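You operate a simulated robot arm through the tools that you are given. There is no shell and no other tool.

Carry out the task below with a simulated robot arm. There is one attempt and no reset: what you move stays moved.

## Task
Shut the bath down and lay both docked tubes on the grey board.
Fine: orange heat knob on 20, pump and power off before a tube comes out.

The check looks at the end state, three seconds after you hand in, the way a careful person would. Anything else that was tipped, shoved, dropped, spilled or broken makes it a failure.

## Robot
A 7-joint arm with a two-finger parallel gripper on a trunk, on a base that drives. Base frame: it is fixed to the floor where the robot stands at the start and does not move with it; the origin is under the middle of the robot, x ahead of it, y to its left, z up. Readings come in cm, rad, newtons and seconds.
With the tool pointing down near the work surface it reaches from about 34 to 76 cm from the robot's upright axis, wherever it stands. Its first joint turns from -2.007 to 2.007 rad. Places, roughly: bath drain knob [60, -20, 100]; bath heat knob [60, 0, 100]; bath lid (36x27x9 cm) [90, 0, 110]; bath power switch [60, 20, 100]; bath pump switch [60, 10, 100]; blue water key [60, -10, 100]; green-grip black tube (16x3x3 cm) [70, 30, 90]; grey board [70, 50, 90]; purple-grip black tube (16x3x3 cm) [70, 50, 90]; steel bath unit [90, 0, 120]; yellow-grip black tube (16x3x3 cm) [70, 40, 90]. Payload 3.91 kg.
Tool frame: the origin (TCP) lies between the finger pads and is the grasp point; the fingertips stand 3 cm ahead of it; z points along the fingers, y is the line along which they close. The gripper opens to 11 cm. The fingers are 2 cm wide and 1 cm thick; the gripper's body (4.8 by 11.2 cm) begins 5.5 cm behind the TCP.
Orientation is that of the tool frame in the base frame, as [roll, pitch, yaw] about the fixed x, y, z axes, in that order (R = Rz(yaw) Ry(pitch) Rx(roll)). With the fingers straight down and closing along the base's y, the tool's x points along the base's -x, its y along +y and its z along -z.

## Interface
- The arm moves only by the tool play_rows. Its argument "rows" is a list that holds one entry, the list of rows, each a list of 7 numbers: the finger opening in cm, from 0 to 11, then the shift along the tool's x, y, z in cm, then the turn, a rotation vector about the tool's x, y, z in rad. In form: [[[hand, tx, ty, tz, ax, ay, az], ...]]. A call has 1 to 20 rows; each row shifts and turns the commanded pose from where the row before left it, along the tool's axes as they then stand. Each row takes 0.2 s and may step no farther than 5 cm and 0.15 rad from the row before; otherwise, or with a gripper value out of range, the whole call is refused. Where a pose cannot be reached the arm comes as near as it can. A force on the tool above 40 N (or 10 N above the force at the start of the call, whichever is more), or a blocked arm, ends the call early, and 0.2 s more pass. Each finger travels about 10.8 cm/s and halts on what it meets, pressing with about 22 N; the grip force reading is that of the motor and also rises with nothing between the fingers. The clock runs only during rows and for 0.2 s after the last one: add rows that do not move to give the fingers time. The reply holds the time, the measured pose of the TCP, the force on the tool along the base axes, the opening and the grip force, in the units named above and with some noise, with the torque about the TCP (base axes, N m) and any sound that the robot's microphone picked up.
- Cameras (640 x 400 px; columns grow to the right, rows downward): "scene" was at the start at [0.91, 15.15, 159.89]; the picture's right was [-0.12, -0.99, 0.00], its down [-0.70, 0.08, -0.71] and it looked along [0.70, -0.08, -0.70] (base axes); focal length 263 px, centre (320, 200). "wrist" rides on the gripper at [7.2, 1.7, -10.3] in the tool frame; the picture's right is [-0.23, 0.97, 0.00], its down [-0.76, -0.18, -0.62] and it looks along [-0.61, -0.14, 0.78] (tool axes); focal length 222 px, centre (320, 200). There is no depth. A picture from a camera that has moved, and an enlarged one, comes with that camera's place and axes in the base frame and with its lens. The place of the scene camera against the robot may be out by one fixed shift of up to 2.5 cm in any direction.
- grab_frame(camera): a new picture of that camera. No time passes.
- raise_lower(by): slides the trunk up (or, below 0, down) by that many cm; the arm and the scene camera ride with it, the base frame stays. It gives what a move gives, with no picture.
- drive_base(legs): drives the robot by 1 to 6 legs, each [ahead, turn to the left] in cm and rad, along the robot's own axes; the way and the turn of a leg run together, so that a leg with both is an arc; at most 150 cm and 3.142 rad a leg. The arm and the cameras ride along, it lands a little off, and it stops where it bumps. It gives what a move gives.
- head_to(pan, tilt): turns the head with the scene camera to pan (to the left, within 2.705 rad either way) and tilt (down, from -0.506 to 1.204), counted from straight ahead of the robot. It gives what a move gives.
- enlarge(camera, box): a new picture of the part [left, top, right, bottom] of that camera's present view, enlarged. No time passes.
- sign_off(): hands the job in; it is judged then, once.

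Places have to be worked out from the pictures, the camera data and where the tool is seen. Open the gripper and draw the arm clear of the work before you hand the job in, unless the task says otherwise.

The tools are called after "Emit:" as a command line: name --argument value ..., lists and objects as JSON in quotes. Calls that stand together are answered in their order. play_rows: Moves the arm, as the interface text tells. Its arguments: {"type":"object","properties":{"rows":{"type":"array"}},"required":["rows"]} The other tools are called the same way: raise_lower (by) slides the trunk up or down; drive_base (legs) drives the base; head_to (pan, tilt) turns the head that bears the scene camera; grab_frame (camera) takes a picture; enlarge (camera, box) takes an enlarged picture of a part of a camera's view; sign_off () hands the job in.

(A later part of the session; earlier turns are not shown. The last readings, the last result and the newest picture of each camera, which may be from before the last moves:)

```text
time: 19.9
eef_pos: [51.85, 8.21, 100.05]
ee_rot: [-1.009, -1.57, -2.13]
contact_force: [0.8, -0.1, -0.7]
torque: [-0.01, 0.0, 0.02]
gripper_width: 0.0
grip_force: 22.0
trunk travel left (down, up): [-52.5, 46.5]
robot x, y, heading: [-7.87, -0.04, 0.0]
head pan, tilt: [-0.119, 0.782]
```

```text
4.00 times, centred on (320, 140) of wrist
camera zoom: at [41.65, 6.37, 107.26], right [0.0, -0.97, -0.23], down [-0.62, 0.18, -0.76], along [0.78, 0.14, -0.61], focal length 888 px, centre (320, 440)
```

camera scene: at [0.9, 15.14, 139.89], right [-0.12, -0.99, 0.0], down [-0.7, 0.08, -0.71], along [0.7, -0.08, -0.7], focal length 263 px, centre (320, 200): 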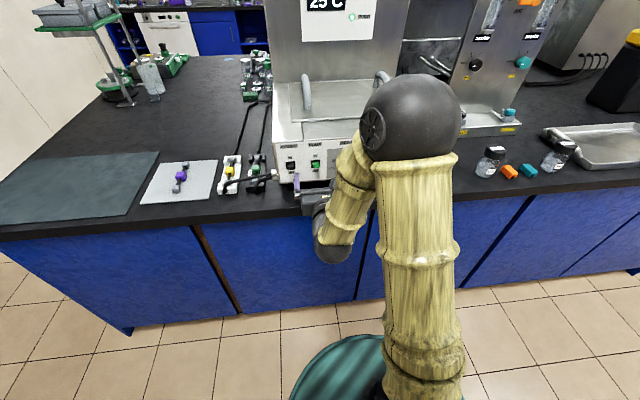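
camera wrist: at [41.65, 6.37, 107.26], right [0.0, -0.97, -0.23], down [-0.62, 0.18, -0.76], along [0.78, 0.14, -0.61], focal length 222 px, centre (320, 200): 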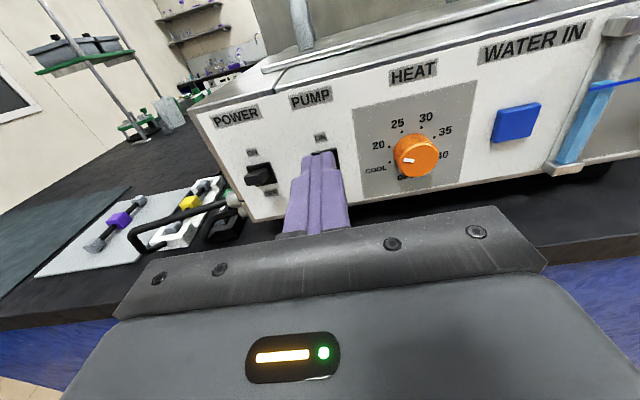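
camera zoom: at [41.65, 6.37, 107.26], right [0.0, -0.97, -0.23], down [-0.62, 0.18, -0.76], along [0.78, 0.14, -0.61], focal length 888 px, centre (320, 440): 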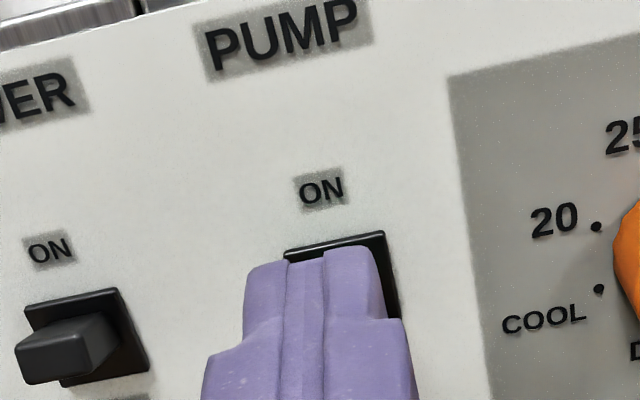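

Plate top is at z≈97.7, y≈8.3, matching. Moving forward above the lever (fingertips over its outer end), then lowering gently in small steps.

Emit:
play_rows --rows '[[[0, 0, 0, 2.6, 0, 0, 0], [0, 0, 0, 2.5, 0, 0, 0], [0, 0, 0, 0, 0, 0, 0], [0, -0.5, 0, 0, 0, 0, 0], [0, -0.4, 0, 0, 0, 0, 0], [0, -0.3, 0, 0, 0, 0, 0], [0, 0, 0, 0, 0, 0, 0]]]'

Emit:
enlarge --camera "wrist" --box '[240, 110, 400, 210]'

Emit:
enlarge --camera "scene" --box '[270, 120, 350, 190]'

```text
time: 21.5
eef_pos: [56.97, 8.11, 98.84]
ee_rot: [0.889, -1.571, 2.253]
contact_force: [-0.4, 0.6, 0.3]
torque: [0.01, 0.01, 0.02]
gripper_width: 0.0
grip_force: 22.0
trunk travel left (down, up): [-52.5, 46.5]
robot x, y, heading: [-8.14, 0.12, 0.002]
head pan, tilt: [-0.119, 0.782]
```

```text
4.00 times, centred on (320, 160) of wrist
camera zoom: at [46.75, 6.32, 106.07], right [0.0, -0.97, -0.23], down [-0.62, 0.18, -0.76], along [0.78, 0.14, -0.61], focal length 888 px, centre (320, 360)
```

zoom: 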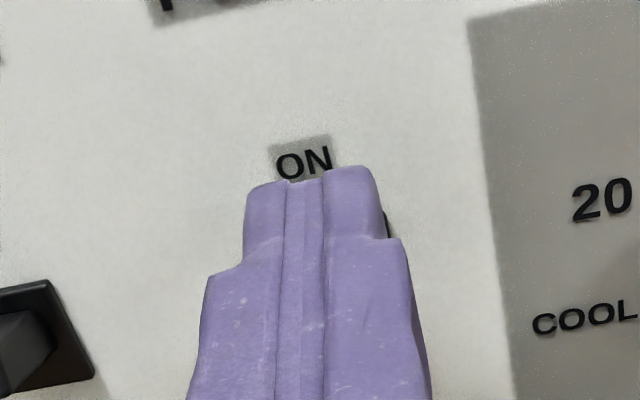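

```text
5.71 times, centred on (310, 155) of scene
camera zoom: at [-7.11, 15.14, 139.89], right [-0.12, -0.99, 0.0], down [-0.7, 0.08, -0.71], along [0.7, -0.08, -0.7], focal length 1500 px, centre (377, 457)
```

zoom: 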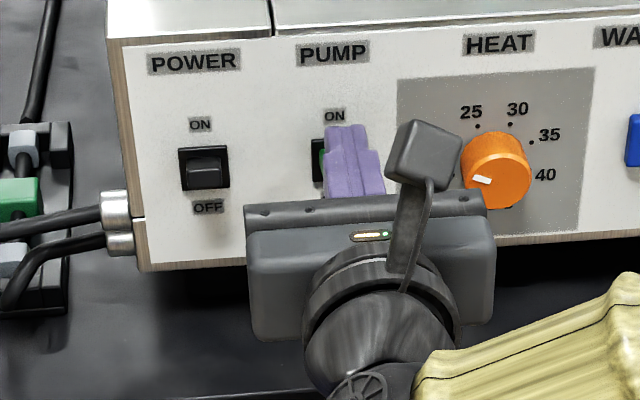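

No contact yet at z 98.84, and the fingers are over the lever. Continuing down in 0.25 cm steps; I'll also tilt the head up slightly to watch the pump lamp.

Emit:
head_to --pan -0.119 --tilt 0.6

Emit:
play_rows --rows '[[[0, -0.25, 0, 0, 0, 0, 0], [0, -0.25, 0, 0, 0, 0, 0], [0, -0.25, 0, 0, 0, 0, 0], [0, -0.25, 0, 0, 0, 0, 0], [0, 0, 0, 0, 0, 0, 0]]]'

Emit:
grab_frame --camera "scene"

Emit:
enlarge --camera "wrist" --box '[240, 110, 400, 210]'

```text
time: 22.2
eef_pos: [57.08, 8.14, 98.72]
ee_rot: [-1.908, -1.569, -1.234]
contact_force: [-0.4, -1.5, 0.5]
torque: [0.01, -0.03, 0.02]
gripper_width: 0.01
grip_force: 22.6
trunk travel left (down, up): [-52.5, 46.5]
robot x, y, heading: [-7.74, -0.13, 0.0]
head pan, tilt: [-0.119, 0.6]
```

```text
time: 23.4
eef_pos: [57.06, 8.15, 97.8]
ee_rot: [2.271, -1.57, 0.871]
contact_force: [0.0, 0.2, -0.1]
torque: [0.02, 0.0, 0.02]
gripper_width: 0.0
grip_force: 22.5
trunk travel left (down, up): [-52.5, 46.5]
robot x, y, heading: [-8.37, -0.1, -0.002]
head pan, tilt: [-0.119, 0.6]
```

```text
taken
camera scene: at [-6.37, 15.07, 141.43], right [-0.12, -0.99, 0.0], down [-0.56, 0.07, -0.82], along [0.82, -0.1, -0.57], focal length 263 px, centre (320, 200)
```

scene: 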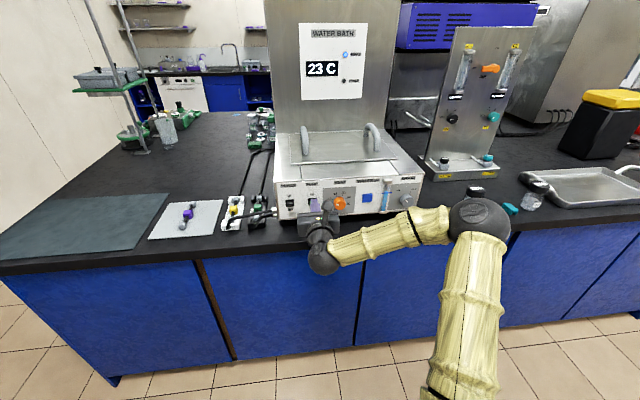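

```text
4.00 times, centred on (320, 160) of wrist
camera zoom: at [46.78, 6.32, 105.04], right [0.0, -0.97, -0.23], down [-0.62, 0.18, -0.76], along [0.78, 0.14, -0.61], focal length 888 px, centre (320, 360)
```

zoom: 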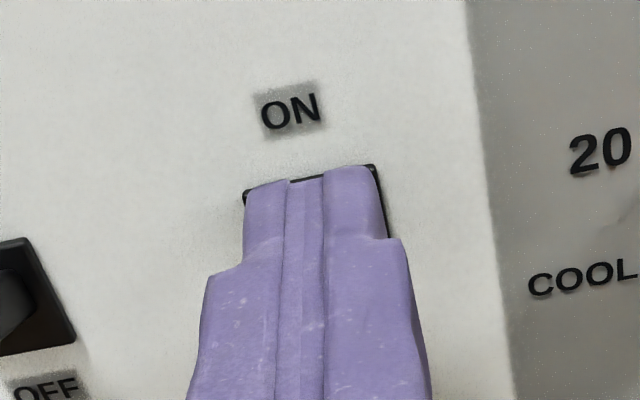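

The tower lamps changed: pump lamp looks dark and the other is lit blue. Zooming in.

Emit:
enlarge --camera "scene" --box '[290, 20, 380, 110]'

Emit:
enlarge --camera "scene" --box '[270, 170, 360, 230]'

```text
4.44 times, centred on (335, 65) of scene
camera zoom: at [-6.37, 15.07, 141.43], right [-0.12, -0.99, 0.0], down [-0.56, 0.07, -0.82], along [0.82, -0.1, -0.57], focal length 1167 px, centre (253, 800)
```

zoom: 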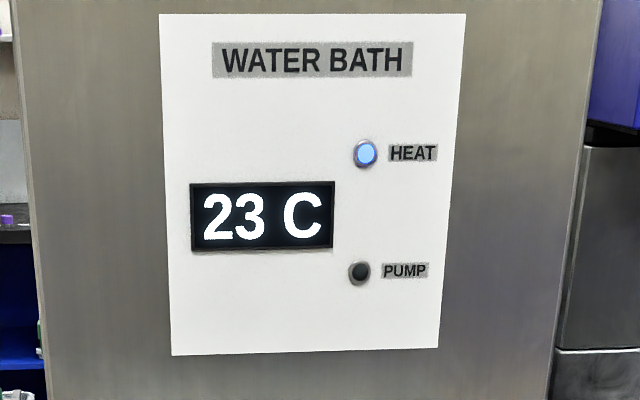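

```text
6.67 times, centred on (315, 200) of scene
camera zoom: at [-6.37, 15.07, 141.43], right [-0.12, -0.99, 0.0], down [-0.56, 0.07, -0.82], along [0.82, -0.1, -0.57], focal length 1750 px, centre (353, 200)
```

zoom: 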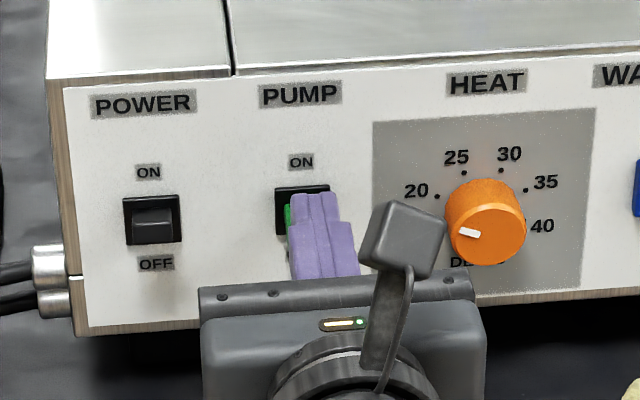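

Pump lamp is off and there is no residual contact force, so the lever snapped down. Lifting off and backing away to see the lever.

Emit:
play_rows --rows '[[[0, 1, 0, 0, 0, 0, 0], [0, 1.2, 0, 0, 0, 0, 0], [0, 0, 0, -2.5, 0, 0, 0], [0, 0, 0, -2.5, 0, 0, 0], [0, 0, -2.7, 0, 0, 0, 0], [0, 0, -2.7, 0, 0, 0, 0], [0, 0, 0, 0, 0, 0, 0]]]'

Emit:
grab_frame --camera "wrist"

Emit:
enlarge --camera "wrist" --box '[240, 80, 440, 205]'

Emit:
enlarge --camera "scene" --box '[270, 20, 380, 220]'

```text
time: 25.0
eef_pos: [52.11, 13.63, 99.95]
ee_rot: [-1.22, -1.569, -1.919]
contact_force: [0.4, 0.3, -0.4]
torque: [-0.02, -0.02, -0.04]
gripper_width: 0.0
grip_force: 22.2
trunk travel left (down, up): [-52.5, 46.5]
robot x, y, heading: [-8.36, 0.21, -0.003]
head pan, tilt: [-0.119, 0.6]
```

```text
taken
camera wrist: at [41.72, 11.72, 107.25], right [0.0, -0.97, -0.23], down [-0.62, 0.18, -0.76], along [0.78, 0.14, -0.61], focal length 222 px, centre (320, 200)
```

wrist: 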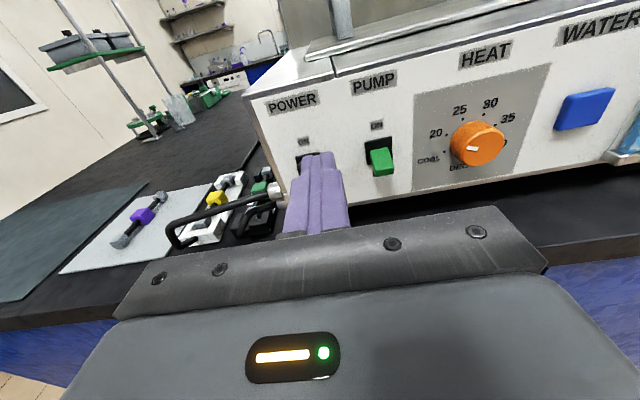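

```text
3.20 times, centred on (340, 142) of wrist
camera zoom: at [41.72, 11.72, 107.25], right [0.0, -0.97, -0.23], down [-0.62, 0.18, -0.76], along [0.78, 0.14, -0.61], focal length 711 px, centre (256, 384)
```

zoom: 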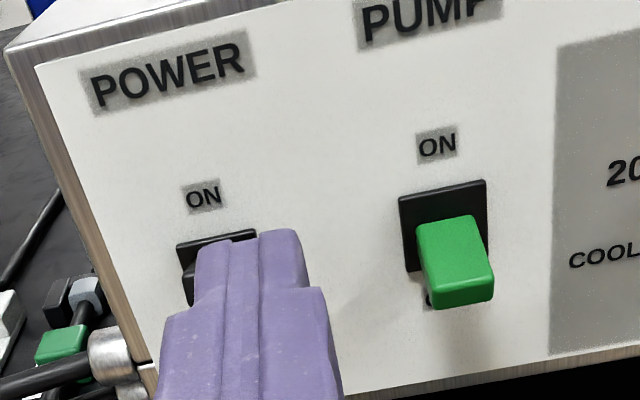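

```text
2.00 times, centred on (325, 120) of scene
camera zoom: at [-6.4, 15.08, 141.43], right [-0.12, -0.99, 0.0], down [-0.56, 0.07, -0.82], along [0.82, -0.1, -0.57], focal length 525 px, centre (310, 360)
```

zoom: 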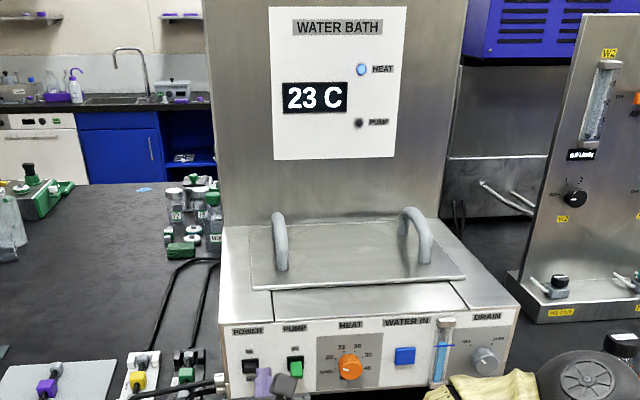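

Pump lever is down over OFF. The power plate is centred at y≈15.0, z-top≈97.7, so I'll shift 1.4 cm left, go forward over its lever, and press down the same way.

Emit:
play_rows --rows '[[[0, 0, -1.4, 0, 0, 0, 0], [0, 0, 0, 0, 0, 0, 0], [0, 0, 0, 2.5, 0, 0, 0], [0, 0, 0, 2.5, 0, 0, 0], [0, 0, 0, 0, 0, 0, 0], [0, -0.5, 0, 0, 0, 0, 0], [0, -0.5, 0, 0, 0, 0, 0], [0, 0, 0, 0, 0, 0, 0]]]'

Emit:
enlarge --camera "wrist" --box '[240, 110, 400, 210]'

Emit:
enlarge --camera "scene" --box '[260, 170, 350, 230]'

```text
time: 26.8
eef_pos: [57.23, 15.04, 98.84]
ee_rot: [1.23, -1.57, 1.915]
contact_force: [0.6, 0.9, -0.1]
torque: [-0.01, -0.01, -0.02]
gripper_width: 0.0
grip_force: 21.4
trunk travel left (down, up): [-52.5, 46.5]
robot x, y, heading: [-8.18, -0.02, -0.001]
head pan, tilt: [-0.119, 0.6]
```

```text
4.00 times, centred on (320, 160) of wrist
camera zoom: at [46.8, 13.09, 106.18], right [0.0, -0.97, -0.23], down [-0.62, 0.18, -0.76], along [0.78, 0.14, -0.61], focal length 888 px, centre (320, 360)
```

zoom: 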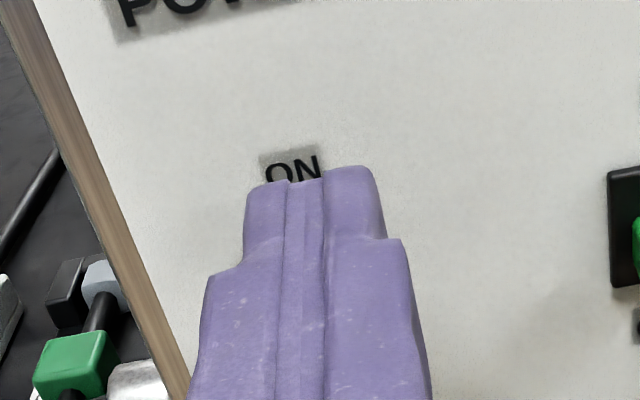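

```text
6.67 times, centred on (305, 200) of scene
camera zoom: at [-6.38, 15.06, 141.43], right [-0.12, -0.99, 0.0], down [-0.56, 0.07, -0.82], along [0.82, -0.1, -0.57], focal length 1750 px, centre (420, 200)
```

zoom: 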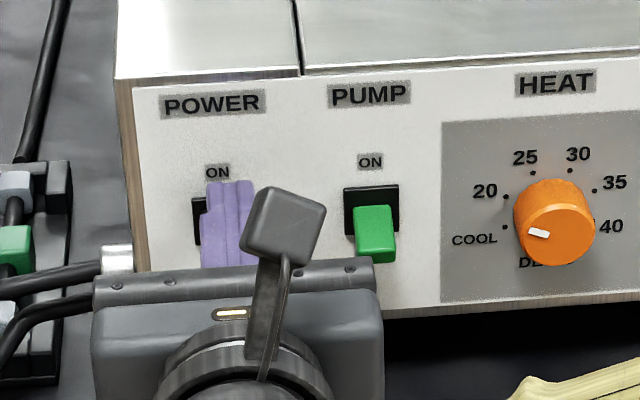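

Fingers line up with the power lever the same way. Pressing down in small steps.

Emit:
play_rows --rows '[[[0, -0.25, 0, 0, 0, 0, 0], [0, -0.25, 0, 0, 0, 0, 0], [0, -0.25, 0, 0, 0, 0, 0], [0, -0.25, 0, 0, 0, 0, 0], [0, 0, 0, 0, 0, 0, 0]]]'

Emit:
enlarge --camera "scene" --box '[270, 20, 380, 220]'

Emit:
enlarge --camera "scene" --box '[260, 170, 350, 230]'

```text
time: 28.0
eef_pos: [57.11, 14.96, 97.91]
ee_rot: [2.214, -1.569, 0.929]
contact_force: [-0.7, 0.4, -1.0]
torque: [0.0, 0.0, -0.01]
gripper_width: 0.0
grip_force: 21.8
trunk travel left (down, up): [-52.5, 46.5]
robot x, y, heading: [-8.17, 0.15, -0.001]
head pan, tilt: [-0.119, 0.6]
```

```text
2.00 times, centred on (325, 120) of scene
camera zoom: at [-6.41, 15.06, 141.43], right [-0.12, -0.99, 0.0], down [-0.56, 0.07, -0.82], along [0.82, -0.1, -0.57], focal length 525 px, centre (310, 360)
```

zoom: 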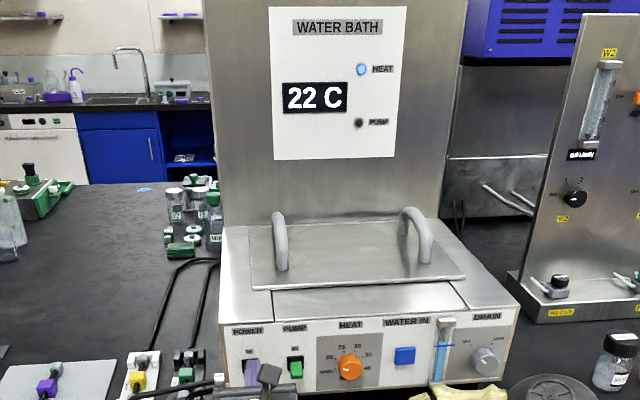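

```text
6.67 times, centred on (305, 200) of scene
camera zoom: at [-6.41, 15.06, 141.43], right [-0.12, -0.99, 0.0], down [-0.56, 0.07, -0.82], along [0.82, -0.1, -0.57], focal length 1750 px, centre (420, 200)
```

zoom: 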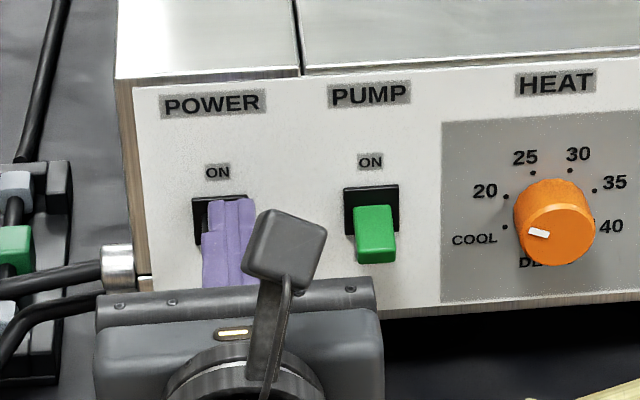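

The display is still lit, so the power lever hasn't gone over yet. Pressing a little further.

Emit:
play_rows --rows '[[[0, -0.2, 0, 0, 0, 0, 0], [0, -0.2, 0, 0, 0, 0, 0], [0, 0, 0, 0, 0, 0, 0]]]'

Emit:
enlarge --camera "scene" --box '[270, 20, 380, 220]'

Emit:
enlarge --camera "wrist" --box '[240, 110, 400, 210]'

```text
time: 28.8
eef_pos: [57.16, 14.99, 97.48]
ee_rot: [-2.25, -1.57, -0.891]
contact_force: [0.7, 0.5, -0.1]
torque: [-0.02, 0.02, 0.03]
gripper_width: 0.0
grip_force: 22.3
trunk travel left (down, up): [-52.5, 46.5]
robot x, y, heading: [-8.36, 0.25, 0.001]
head pan, tilt: [-0.119, 0.6]
```

```text
2.00 times, centred on (325, 120) of scene
camera zoom: at [-6.41, 15.06, 141.43], right [-0.12, -0.99, 0.0], down [-0.56, 0.07, -0.82], along [0.82, -0.1, -0.57], focal length 525 px, centre (310, 360)
```

zoom: 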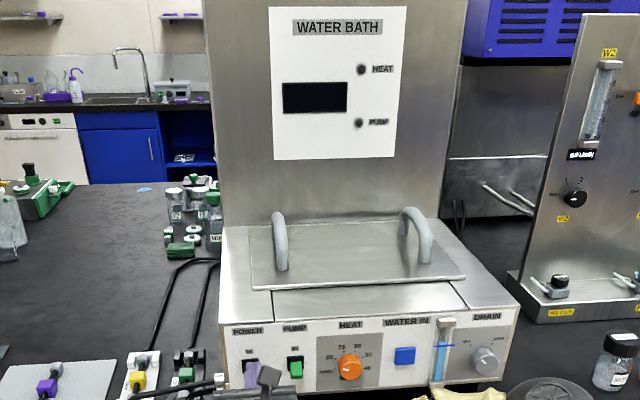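

```text
4.00 times, centred on (320, 160) of wrist
camera zoom: at [46.8, 13.11, 104.84], right [0.0, -0.97, -0.23], down [-0.62, 0.18, -0.76], along [0.78, 0.14, -0.61], focal length 888 px, centre (320, 360)
```

zoom: 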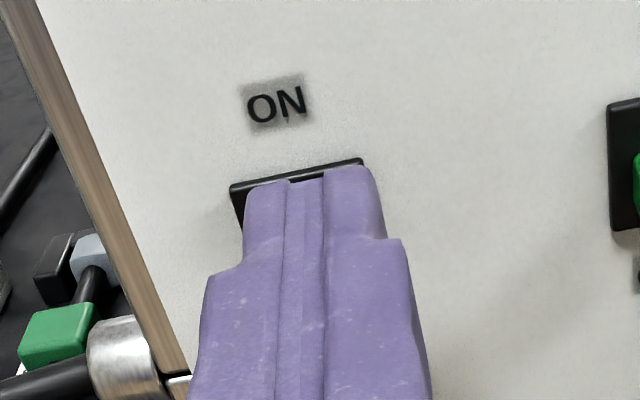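

The display has gone dark: power is off. Lifting off and retreating to check all three controls.

Emit:
play_rows --rows '[[[0, 1.2, 0, 0, 0, 0, 0], [0, 1.4, 0, 0, 0, 0, 0], [0, 0, 0, -3, 0, 0, 0], [0, 0, 0, -3, 0, 0, 0], [0, 3, 0, -3, 0, 0, 0], [0, 4, 0, 0, 0, 0, 0], [0, 4, 0, 0, 0, 0, 0], [0, 0, 0, 0, 0, 0, 0]]]'

Emit:
grab_frame --camera "wrist"

Emit:
grab_frame --camera "scene"

Emit:
enlarge --camera "scene" --box '[260, 170, 350, 230]'

Emit:
enlarge --camera "scene" --box '[140, 170, 290, 260]'

```text
time: 30.6
eef_pos: [48.12, 15.05, 111.12]
ee_rot: [-1.858, -1.57, -1.281]
contact_force: [0.3, 1.4, -0.1]
torque: [0.0, 0.02, -0.02]
gripper_width: 0.0
grip_force: 22.2
trunk travel left (down, up): [-52.5, 46.5]
robot x, y, heading: [-7.79, -0.22, 0.0]
head pan, tilt: [-0.119, 0.6]
```

```text
taken
camera wrist: at [37.75, 13.1, 118.43], right [0.0, -0.97, -0.23], down [-0.62, 0.18, -0.76], along [0.78, 0.14, -0.61], focal length 222 px, centre (320, 200)
```

wrist: 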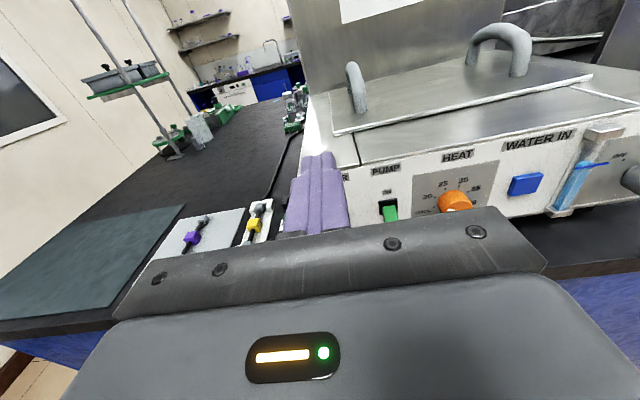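

```text
taken
camera scene: at [-6.43, 15.06, 141.43], right [-0.12, -0.99, 0.0], down [-0.56, 0.07, -0.83], along [0.82, -0.1, -0.56], focal length 263 px, centre (320, 200)
```

scene: 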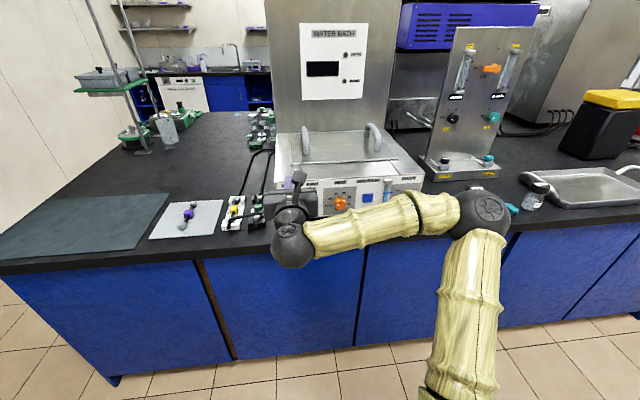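

```text
6.67 times, centred on (305, 200) of scene
camera zoom: at [-6.43, 15.06, 141.43], right [-0.12, -0.99, 0.0], down [-0.56, 0.07, -0.83], along [0.82, -0.1, -0.56], focal length 1750 px, centre (420, 200)
```

zoom: 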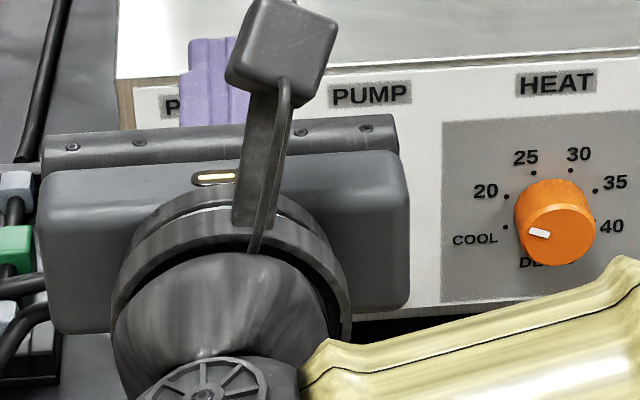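

```text
4.27 times, centred on (215, 215) of scene
camera zoom: at [-6.43, 15.06, 141.43], right [-0.12, -0.99, 0.0], down [-0.56, 0.07, -0.83], along [0.82, -0.1, -0.56], focal length 1120 px, centre (768, 136)
```

zoom: 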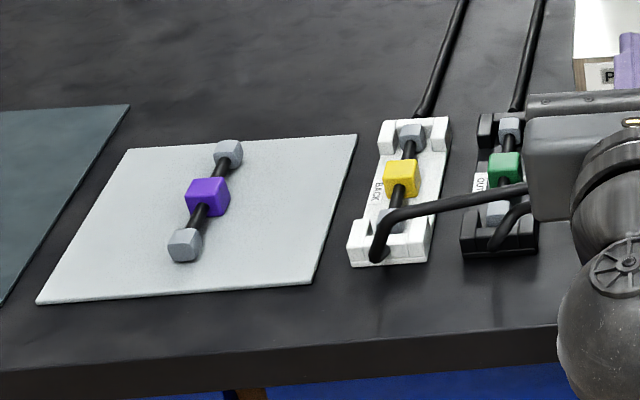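

All three controls are done: knob on 20, pump and power off, display dark. Next I need to shift the robot left for the tubes; first I'll look around to the left to check that the way is free.

Emit:
head_to --pan 1.2 --tilt 0.6

Emit:
grab_frame --camera "scene"

Emit:
head_to --pan 0.2 --tilt 1.1

Emit:
grab_frame --camera "scene"

```text
time: 32.1
eef_pos: [47.94, 14.88, 111.08]
ee_rot: [0.162, -1.571, 2.979]
contact_force: [-0.4, 0.2, 1.1]
torque: [-0.04, 0.03, 0.02]
gripper_width: 0.0
grip_force: 22.1
trunk travel left (down, up): [-52.5, 46.5]
robot x, y, heading: [-8.06, 0.07, -0.007]
head pan, tilt: [1.201, 0.6]
```

```text
taken
camera scene: at [-12.06, 24.33, 141.44], right [0.93, -0.36, 0.0], down [-0.21, -0.53, -0.83], along [0.3, 0.77, -0.56], focal length 263 px, centre (320, 200)
```

scene: 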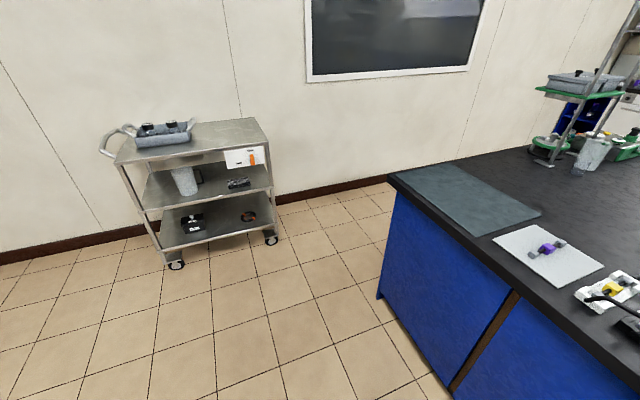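

```text
time: 33.4
eef_pos: [48.2, 14.97, 111.11]
ee_rot: [-1.796, -1.57, -1.344]
contact_force: [0.6, 0.4, -0.2]
torque: [-0.01, -0.01, 0.01]
gripper_width: 0.01
grip_force: 21.8
trunk travel left (down, up): [-52.5, 46.5]
robot x, y, heading: [-7.98, 0.31, -0.0]
head pan, tilt: [0.201, 1.1]
```

```text
taken
camera scene: at [-9.0, 17.37, 137.57], right [0.2, -0.98, 0.0], down [-0.87, -0.18, -0.45], along [0.45, 0.09, -0.89], focal length 263 px, centre (320, 200)
```

scene: 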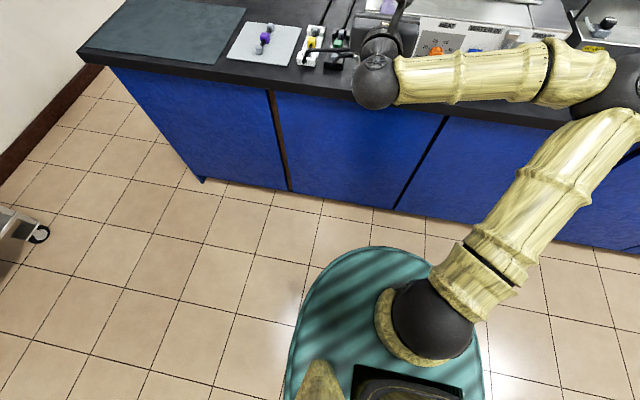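

The way left is clear (cart is beyond y≈175, robot stays well short). Before driving I'll bring the trunk back up so the elbow is high, then point the hand down again.

Emit:
raise_lower --by 20

Emit:
play_rows --rows '[[[0, 0, 0, 0, 0, -0.14, 0], [0, 0, 0, 0, 0, -0.14, 0], [0, 0, 0, 0, 0, -0.14, 0], [0, 0, 0, 0, 0, -0.14, 0], [0, 0, 0, 0, 0, -0.14, 0], [0, 0, 0, 0, 0, -0.14, 0], [0, 0, 0, 0, 0, -0.14, 0], [0, 0, 0, 0, 0, -0.14, 0], [0, 0, 0, 0, 0, -0.14, 0], [0, 0, 0, 0, 0, -0.14, 0], [0, 0, 0, 0, 0, -0.14, 0], [0, 0, 0, 0, 0, -0.0308, 0], [0, 0, 0, 0, 0, 0, 0]]]'

Emit:
grab_frame --camera "scene"

```text
time: 35.5
eef_pos: [48.04, 14.95, 131.07]
ee_rot: [-1.604, -1.569, -1.538]
contact_force: [-0.2, -0.2, 0.1]
torque: [-0.04, 0.05, 0.0]
gripper_width: 0.0
grip_force: 22.3
trunk travel left (down, up): [-72.5, 26.5]
robot x, y, heading: [-8.07, 0.09, -0.001]
head pan, tilt: [0.201, 1.1]
```

```text
time: 38.3
eef_pos: [48.18, 14.86, 131.19]
ee_rot: [3.14, 0.001, 0.0]
contact_force: [-0.1, 0.1, -0.4]
torque: [-0.03, 0.04, 0.01]
gripper_width: 0.0
grip_force: 21.9
trunk travel left (down, up): [-72.5, 26.5]
robot x, y, heading: [-8.05, 0.24, 0.003]
head pan, tilt: [0.201, 1.1]
```

```text
taken
camera scene: at [-8.99, 17.34, 157.57], right [0.2, -0.98, 0.0], down [-0.87, -0.18, -0.45], along [0.44, 0.09, -0.89], focal length 263 px, centre (320, 200)
```

scene: 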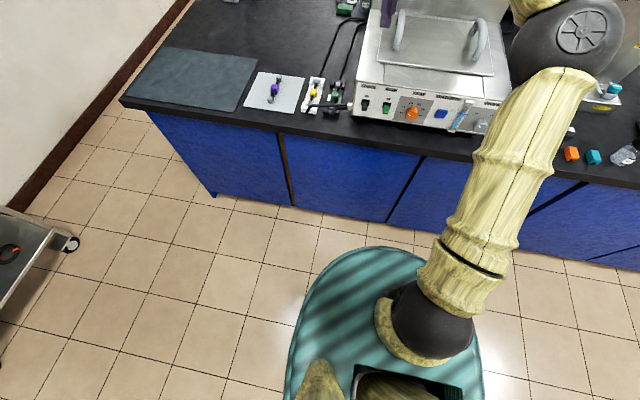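

Hand is pointing down again. Turning it back half a turn so the camera sits on the robot's side, away from the bath wall.

Emit:
play_rows --rows '[[[2, 0, 0, 0, 0, 0, -0.15], [4, 0, 0, 0, 0, 0, -0.15], [6, 0, 0, 0, 0, 0, -0.15], [6, 0, 0, 0, 0, 0, -0.15], [6, 0, 0, 0, 0, 0, -0.15], [6, 0, 0, 0, 0, 0, -0.15], [6, 0, 0, 0, 0, 0, -0.15], [6, 0, 0, 0, 0, 0, -0.15], [6, 0, 0, 0, 0, 0, -0.15], [6, 0, 0, 0, 0, 0, -0.15], [6, 0, 0, 0, 0, 0, -0.15], [6, 0, 0, 0, 0, 0, -0.15], [6, 0, 0, 0, 0, 0, -0.15], [6, 0, 0, 0, 0, 0, -0.15], [6, 0, 0, 0, 0, 0, -0.15], [6, 0, 0, 0, 0, 0, -0.15], [6, 0, 0, 0, 0, 0, -0.15], [6, 0, 0, 0, 0, 0, -0.15], [6, 0, 0, 0, 0, 0, -0.15], [6, 0, 0, 0, 0, 0, -0.15]]]'

Emit:
play_rows --rows '[[[6, 0, 0, 0, 0, 0, -0.1416], [6, 0, 0, 0, 0, 0, 0]]]'

Emit:
grab_frame --camera "scene"

```text
time: 42.5
eef_pos: [48.1, 14.87, 130.92]
ee_rot: [3.141, 0.001, 3.003]
contact_force: [-0.4, -0.2, 0.3]
torque: [0.0, -0.02, 0.04]
gripper_width: 6.01
grip_force: 0.0
trunk travel left (down, up): [-72.5, 26.5]
robot x, y, heading: [-8.03, -0.23, 0.002]
head pan, tilt: [0.201, 1.1]
```

```text
time: 43.1
eef_pos: [48.08, 15.03, 131.07]
ee_rot: [3.141, 0.0, -3.14]
contact_force: [-0.1, 0.5, -0.1]
torque: [0.02, -0.02, -0.01]
gripper_width: 5.98
grip_force: 0.1
trunk travel left (down, up): [-72.5, 26.5]
robot x, y, heading: [-8.31, -0.22, 0.001]
head pan, tilt: [0.201, 1.1]
```

```text
taken
camera scene: at [-9.0, 17.37, 157.57], right [0.2, -0.98, 0.0], down [-0.87, -0.18, -0.45], along [0.44, 0.09, -0.89], focal length 263 px, centre (320, 200)
```

scene: 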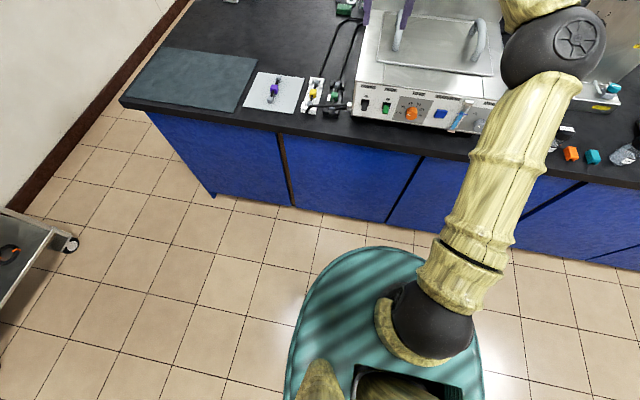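

Hand is down with the camera on the near side, and open 6 cm. Driving: turn left ~71°, ahead 40 cm, turn back right, to stand at about (5, 38) facing the bench.

Emit:
drive_base --legs '[[0, 1.244], [40.2, 0], [0, -1.244]]'

Emit:
head_to --pan -0.1 --tilt 0.9

Emit:
grab_frame --camera "scene"

Emit:
grab_frame --camera "wrist"

```text
time: 54.9
eef_pos: [61.32, 52.71, 131.07]
ee_rot: [3.142, 0.001, 3.133]
contact_force: [0.0, -0.6, 0.0]
torque: [0.01, -0.01, -0.01]
gripper_width: 6.01
grip_force: 0.0
trunk travel left (down, up): [-72.5, 26.5]
robot x, y, heading: [4.82, 38.28, -0.012]
head pan, tilt: [0.201, 1.1]
```

```text
time: 55.7
eef_pos: [61.33, 52.75, 130.98]
ee_rot: [3.141, 0.0, 3.133]
contact_force: [-0.3, -0.4, 0.6]
torque: [-0.01, -0.02, 0.04]
gripper_width: 6.01
grip_force: 0.0
trunk travel left (down, up): [-72.5, 26.5]
robot x, y, heading: [4.82, 38.28, -0.006]
head pan, tilt: [-0.099, 0.901]
```

```text
taken
camera scene: at [5.55, 53.67, 158.95], right [-0.11, -0.99, 0.0], down [-0.78, 0.08, -0.62], along [0.62, -0.07, -0.78], focal length 263 px, centre (320, 200)
```

scene: 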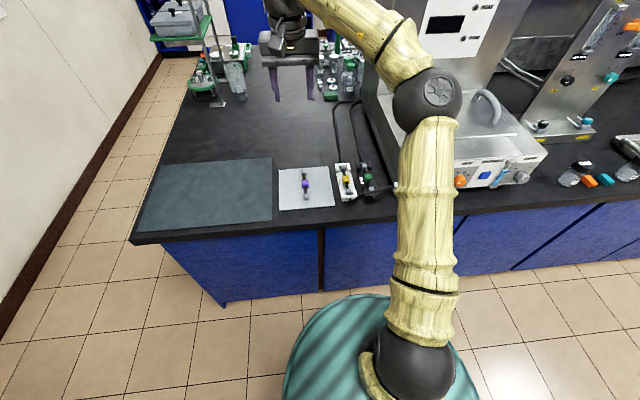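

```text
taken
camera wrist: at [54.1, 54.36, 141.48], right [0.24, 0.97, 0.0], down [0.76, -0.18, 0.62], along [0.61, -0.15, -0.78], focal length 222 px, centre (320, 200)
```

wrist: 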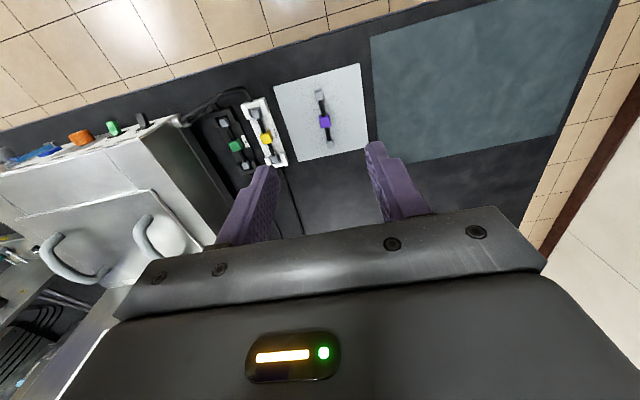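

Landed well at (4.8, 38.3). The wrist view now shows both docks and the board; zooming in to study the docks and hoses.

Emit:
enlarge --camera "wrist" --box '[180, 60, 380, 185]'

Emit:
enlarge --camera "scene" --box '[260, 140, 420, 240]'

Emit:
enlarge --camera "wrist" --box '[190, 80, 300, 180]'

```text
3.20 times, centred on (280, 122) of wrist
camera zoom: at [54.1, 54.36, 141.48], right [0.24, 0.97, 0.0], down [0.76, -0.18, 0.62], along [0.61, -0.15, -0.78], focal length 711 px, centre (448, 448)
```

zoom: 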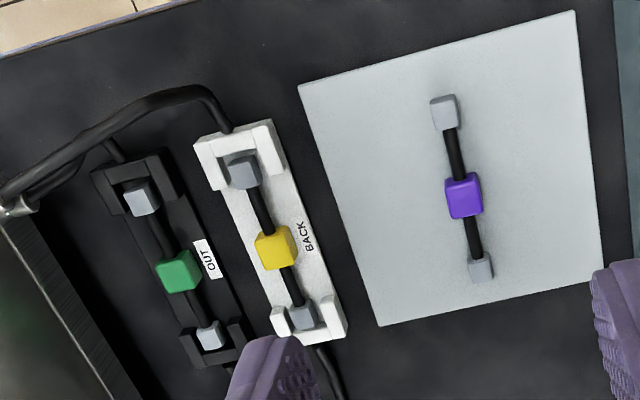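

```text
4.00 times, centred on (340, 190) of scene
camera zoom: at [5.55, 53.67, 158.95], right [-0.11, -0.99, 0.0], down [-0.78, 0.08, -0.62], along [0.62, -0.07, -0.78], focal length 1050 px, centre (240, 240)
```

zoom: 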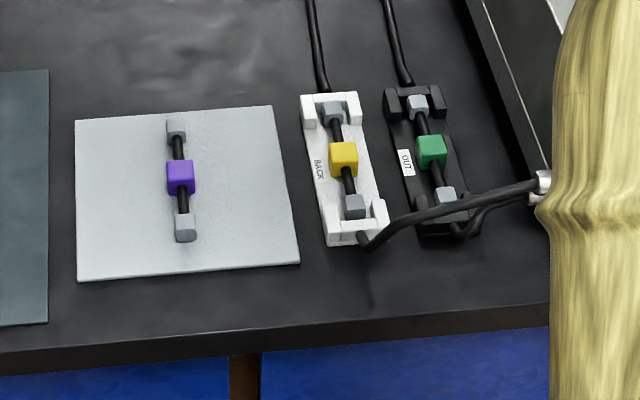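

```text
4.00 times, centred on (245, 130) of wrist
camera zoom: at [54.1, 54.36, 141.48], right [0.24, 0.97, 0.0], down [0.76, -0.18, 0.62], along [0.61, -0.15, -0.78], focal length 888 px, centre (620, 480)
```

zoom: 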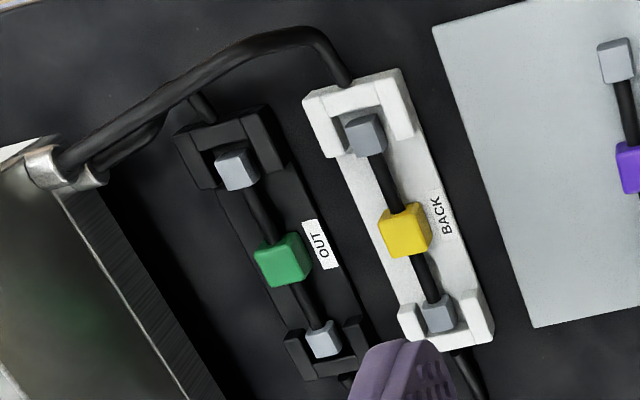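

Both docks are low U-ended cradles, and the hoses lie in front of them rather than over the tubes. Triangulated cube centres are yellow (73.2, 35.5, 87.2) and green (73.2, 27.0, 87.2). The board spans x 62.7–82.6, y 41.1–61, with purple at y 51. Moving above the yellow cube now.

Emit:
play_rows --rows '[[[6, -2.4, -3.45, 0, 0, 0, -0.0086], [6, -2.4, -3.45, 0, 0, 0, 0], [6, -2.4, -3.45, 0, 0, 0, 0], [6, -2.4, -3.45, 0, 0, 0, 0], [6, -2.3, -3.4, 0, 0, 0, 0], [6, 0, 0, 4, 0, 0, 0], [6, 0, 0, 4, 0, 0, 0], [6, 0, 0, 4, 0, 0, 0], [6, 0, 0, 4, 0, 0, 0], [6, 0, 0, 0, 0, 0, 0]]]'

Emit:
grab_frame --camera "wrist"

Emit:
grab_frame --camera "scene"

```text
time: 57.9
eef_pos: [71.05, 36.8, 113.96]
ee_rot: [-3.142, 0.002, 3.141]
contact_force: [-0.7, -0.1, -0.7]
torque: [-0.01, 0.04, 0.01]
gripper_width: 5.97
grip_force: 0.1
out of reach, approached as far as the arm can: row 4, 5
trunk travel left (down, up): [-72.5, 26.5]
robot x, y, heading: [5.13, 37.94, -0.013]
head pan, tilt: [-0.099, 0.901]
```

```text
taken
camera wrist: at [63.76, 38.31, 124.43], right [0.23, 0.97, 0.0], down [0.76, -0.18, 0.62], along [0.61, -0.14, -0.78], focal length 222 px, centre (320, 200)
```

wrist: 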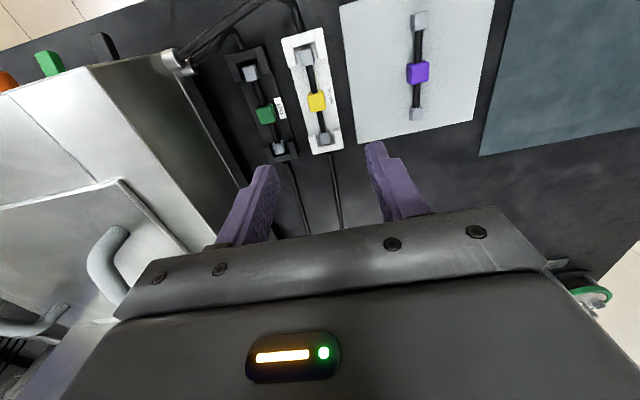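

```text
taken
camera scene: at [5.52, 53.67, 158.96], right [-0.11, -0.99, 0.0], down [-0.78, 0.09, -0.62], along [0.62, -0.07, -0.78], focal length 263 px, centre (320, 200)
```

scene: 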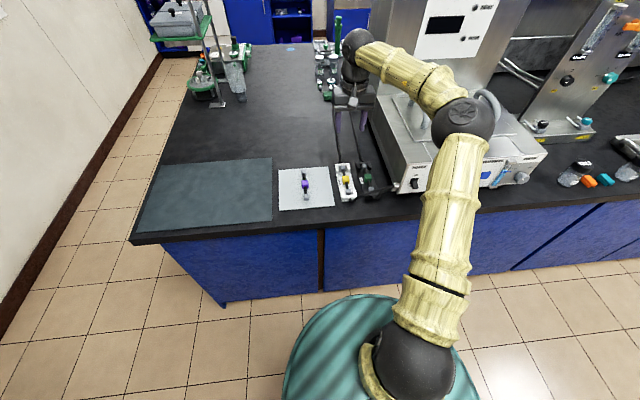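

The reach was a bit short at that height, and the hand is at (71.0, 36.8, 114). Zooming to refine the cube position from here.

Emit:
enlarge --camera "wrist" --box '[220, 10, 400, 170]'

Emit:
enlarge --camera "scene" --box '[320, 20, 500, 210]'

```text
2.50 times, centred on (310, 90) of wrist
camera zoom: at [63.76, 38.31, 124.43], right [0.23, 0.97, 0.0], down [0.76, -0.18, 0.62], along [0.61, -0.14, -0.78], focal length 555 px, centre (345, 475)
```

zoom: 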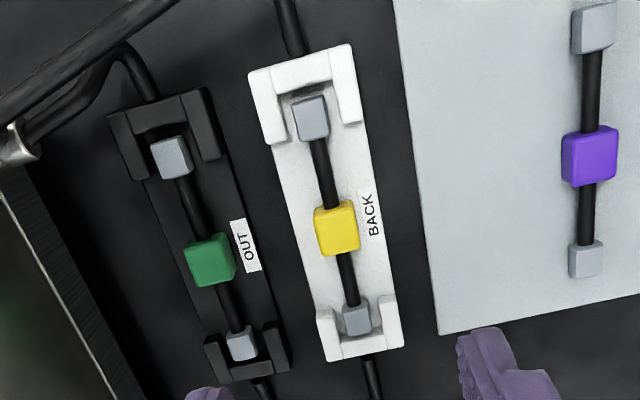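

```text
2.11 times, centred on (410, 115) of scene
camera zoom: at [5.52, 53.67, 158.96], right [-0.11, -0.99, 0.0], down [-0.78, 0.09, -0.62], along [0.62, -0.07, -0.78], focal length 553 px, centre (130, 379)
```

zoom: 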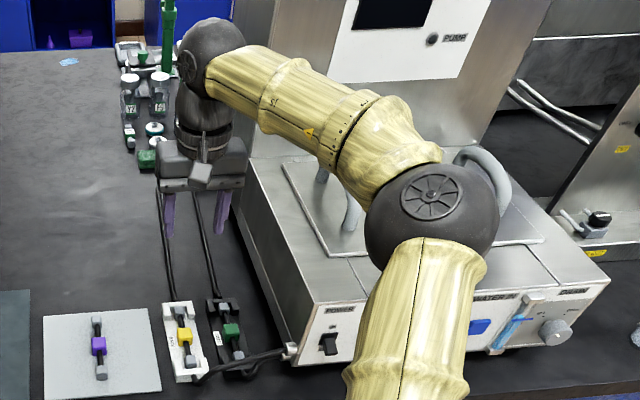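

Yellow cube confirmed at (73.2, 35.5). Descending 10 cm and then shifting over it.

Emit:
play_rows --rows '[[[6, 0, 0, 4, 0, 0, 0], [6, 0, 0, 4, 0, 0, 0], [6, -1.1, -0.65, 2, 0, 0, 0], [6, -1.05, -0.65, 0, 0, 0, 0], [6, 0, 0, 0, 0, 0, 0]]]'

Emit:
grab_frame --camera "wrist"

Emit:
grab_frame --camera "scene"

```text
time: 59.1
eef_pos: [73.25, 35.41, 104.11]
ee_rot: [-3.142, -0.001, 3.141]
contact_force: [-0.2, -0.2, 0.1]
torque: [0.03, 0.0, 0.03]
gripper_width: 6.01
grip_force: 0.0
trunk travel left (down, up): [-72.5, 26.5]
robot x, y, heading: [5.26, 38.34, -0.012]
head pan, tilt: [-0.099, 0.901]
```

```text
taken
camera wrist: at [65.99, 37.01, 114.46], right [0.23, 0.97, 0.0], down [0.76, -0.18, 0.62], along [0.61, -0.14, -0.78], focal length 222 px, centre (320, 200)
```

wrist: 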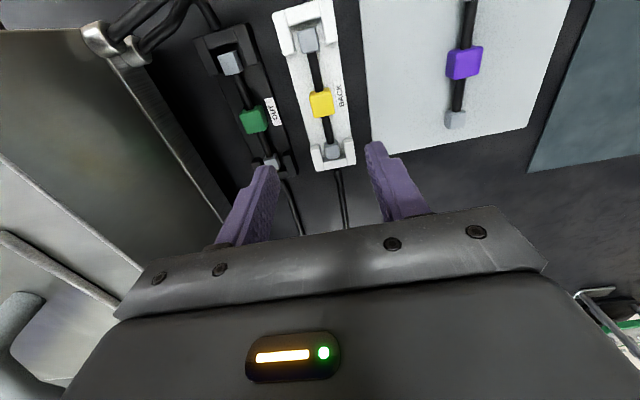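

```text
taken
camera scene: at [5.54, 53.65, 158.95], right [-0.11, -0.99, 0.0], down [-0.78, 0.09, -0.62], along [0.62, -0.07, -0.78], focal length 263 px, centre (320, 200)
```

scene: 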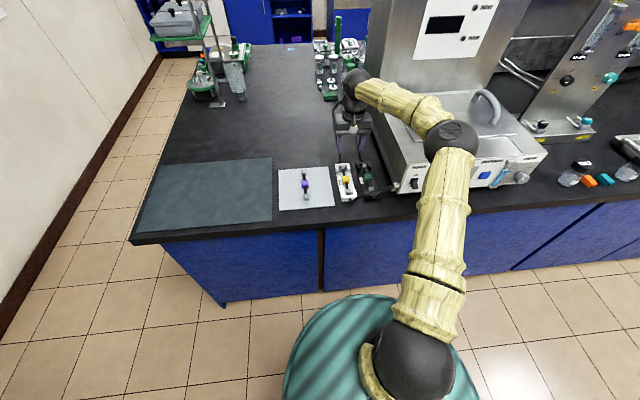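

Aligned over the yellow cube (cube centre projects on the tool axis). Descending in stages to z≈93.5 and checking.

Emit:
play_rows --rows '[[[6, 0, 0, 4, 0, 0, 0], [6, 0, 0, 4, 0, 0, 0], [6, 0, 0, 2.6, 0, 0, 0], [6, 0, 0, 0, 0, 0, 0]]]'

Emit:
grab_frame --camera "wrist"

Emit:
enlarge --camera "wrist" --box '[220, 60, 420, 185]'

```text
time: 60.1
eef_pos: [73.05, 35.4, 93.39]
ee_rot: [-3.141, 0.001, 3.141]
contact_force: [0.6, 0.3, 0.7]
torque: [0.02, -0.01, -0.01]
gripper_width: 5.99
grip_force: 0.1
trunk travel left (down, up): [-72.5, 26.5]
robot x, y, heading: [5.28, 38.19, -0.012]
head pan, tilt: [-0.099, 0.901]
```

```text
taken
camera wrist: at [65.81, 36.92, 103.81], right [0.23, 0.97, 0.0], down [0.76, -0.18, 0.62], along [0.61, -0.14, -0.78], focal length 222 px, centre (320, 200)
```

wrist: 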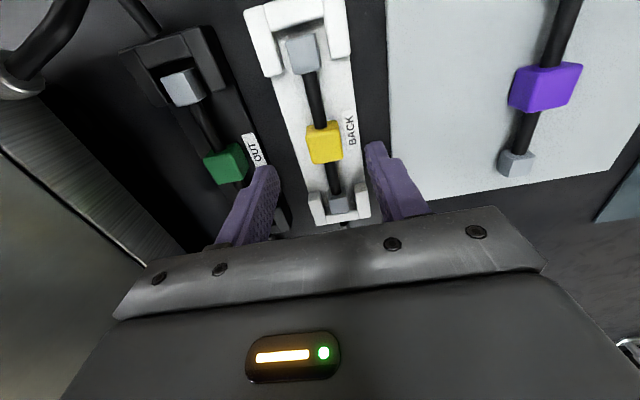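

```text
3.20 times, centred on (320, 122) of wrist
camera zoom: at [65.81, 36.92, 103.81], right [0.23, 0.97, 0.0], down [0.76, -0.18, 0.62], along [0.61, -0.14, -0.78], focal length 711 px, centre (320, 448)
```

zoom: 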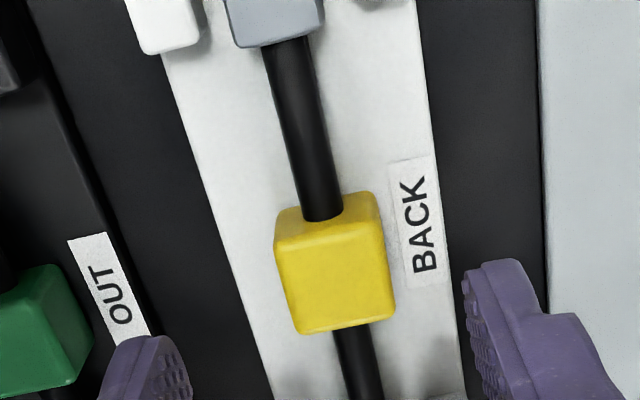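

Cube top is at z≈88.9, and it's about 2.5 cm wide; it sits 0.35 cm to the +y side of the tool axis. Correcting and lowering so the fingertips straddle it just above the dock plate.

Emit:
play_rows --rows '[[[5, 0, 0.35, 0, 0, 0, 0], [5, 0, 0, 1.5, 0, 0, 0], [5, 0, 0, 1.3, 0, 0, 0], [5, 0, 0, 0.8, 0, 0, 0], [5, 0, 0, 0, 0, 0, 0]]]'

Emit:
grab_frame --camera "wrist"

Emit:
enlarge --camera "wrist" --box '[220, 85, 420, 210]'

Emit:
enlarge --camera "scene" --box '[300, 60, 480, 210]'

```text
time: 61.3
eef_pos: [73.12, 35.83, 89.71]
ee_rot: [3.141, 0.001, 3.141]
contact_force: [0.5, 0.5, 0.2]
torque: [0.02, -0.02, -0.04]
gripper_width: 5.01
grip_force: 0.1
trunk travel left (down, up): [-72.5, 26.5]
robot x, y, heading: [5.09, 38.05, -0.008]
head pan, tilt: [-0.099, 0.901]
```

```text
taken
camera wrist: at [65.89, 37.33, 100.16], right [0.23, 0.97, 0.0], down [0.76, -0.18, 0.62], along [0.61, -0.14, -0.78], focal length 222 px, centre (320, 200)
```

wrist: 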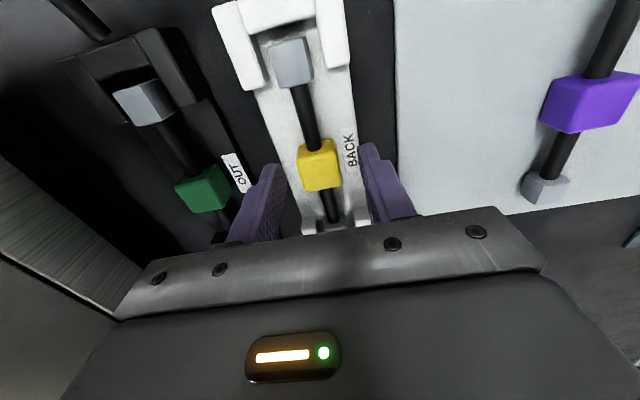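

```text
3.20 times, centred on (320, 148) of wrist
camera zoom: at [65.89, 37.33, 100.16], right [0.23, 0.97, 0.0], down [0.76, -0.18, 0.62], along [0.61, -0.14, -0.78], focal length 711 px, centre (320, 368)
```

zoom: 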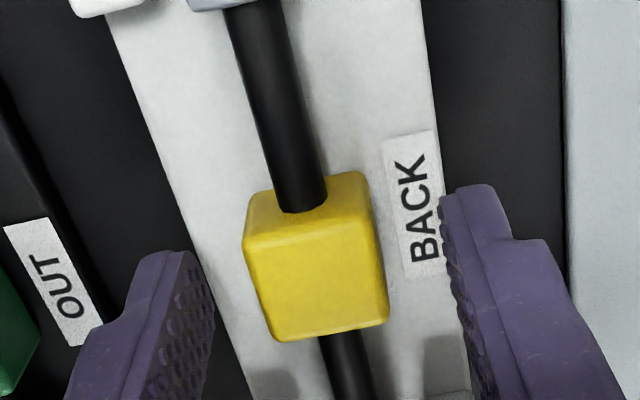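

```text
2.67 times, centred on (390, 135) of scene
camera zoom: at [5.55, 53.65, 158.95], right [-0.11, -0.99, 0.0], down [-0.78, 0.09, -0.62], along [0.62, -0.07, -0.78], focal length 700 px, centre (133, 373)
```

zoom: 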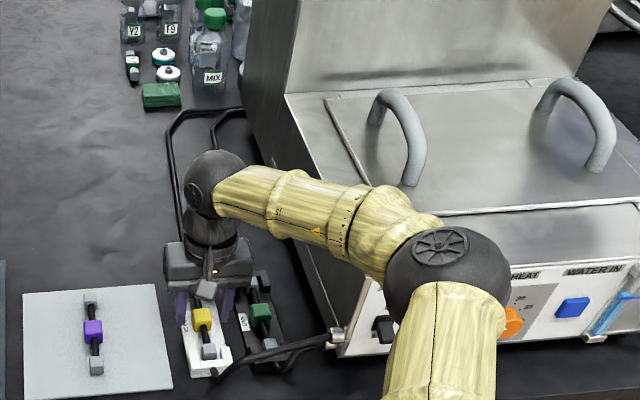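

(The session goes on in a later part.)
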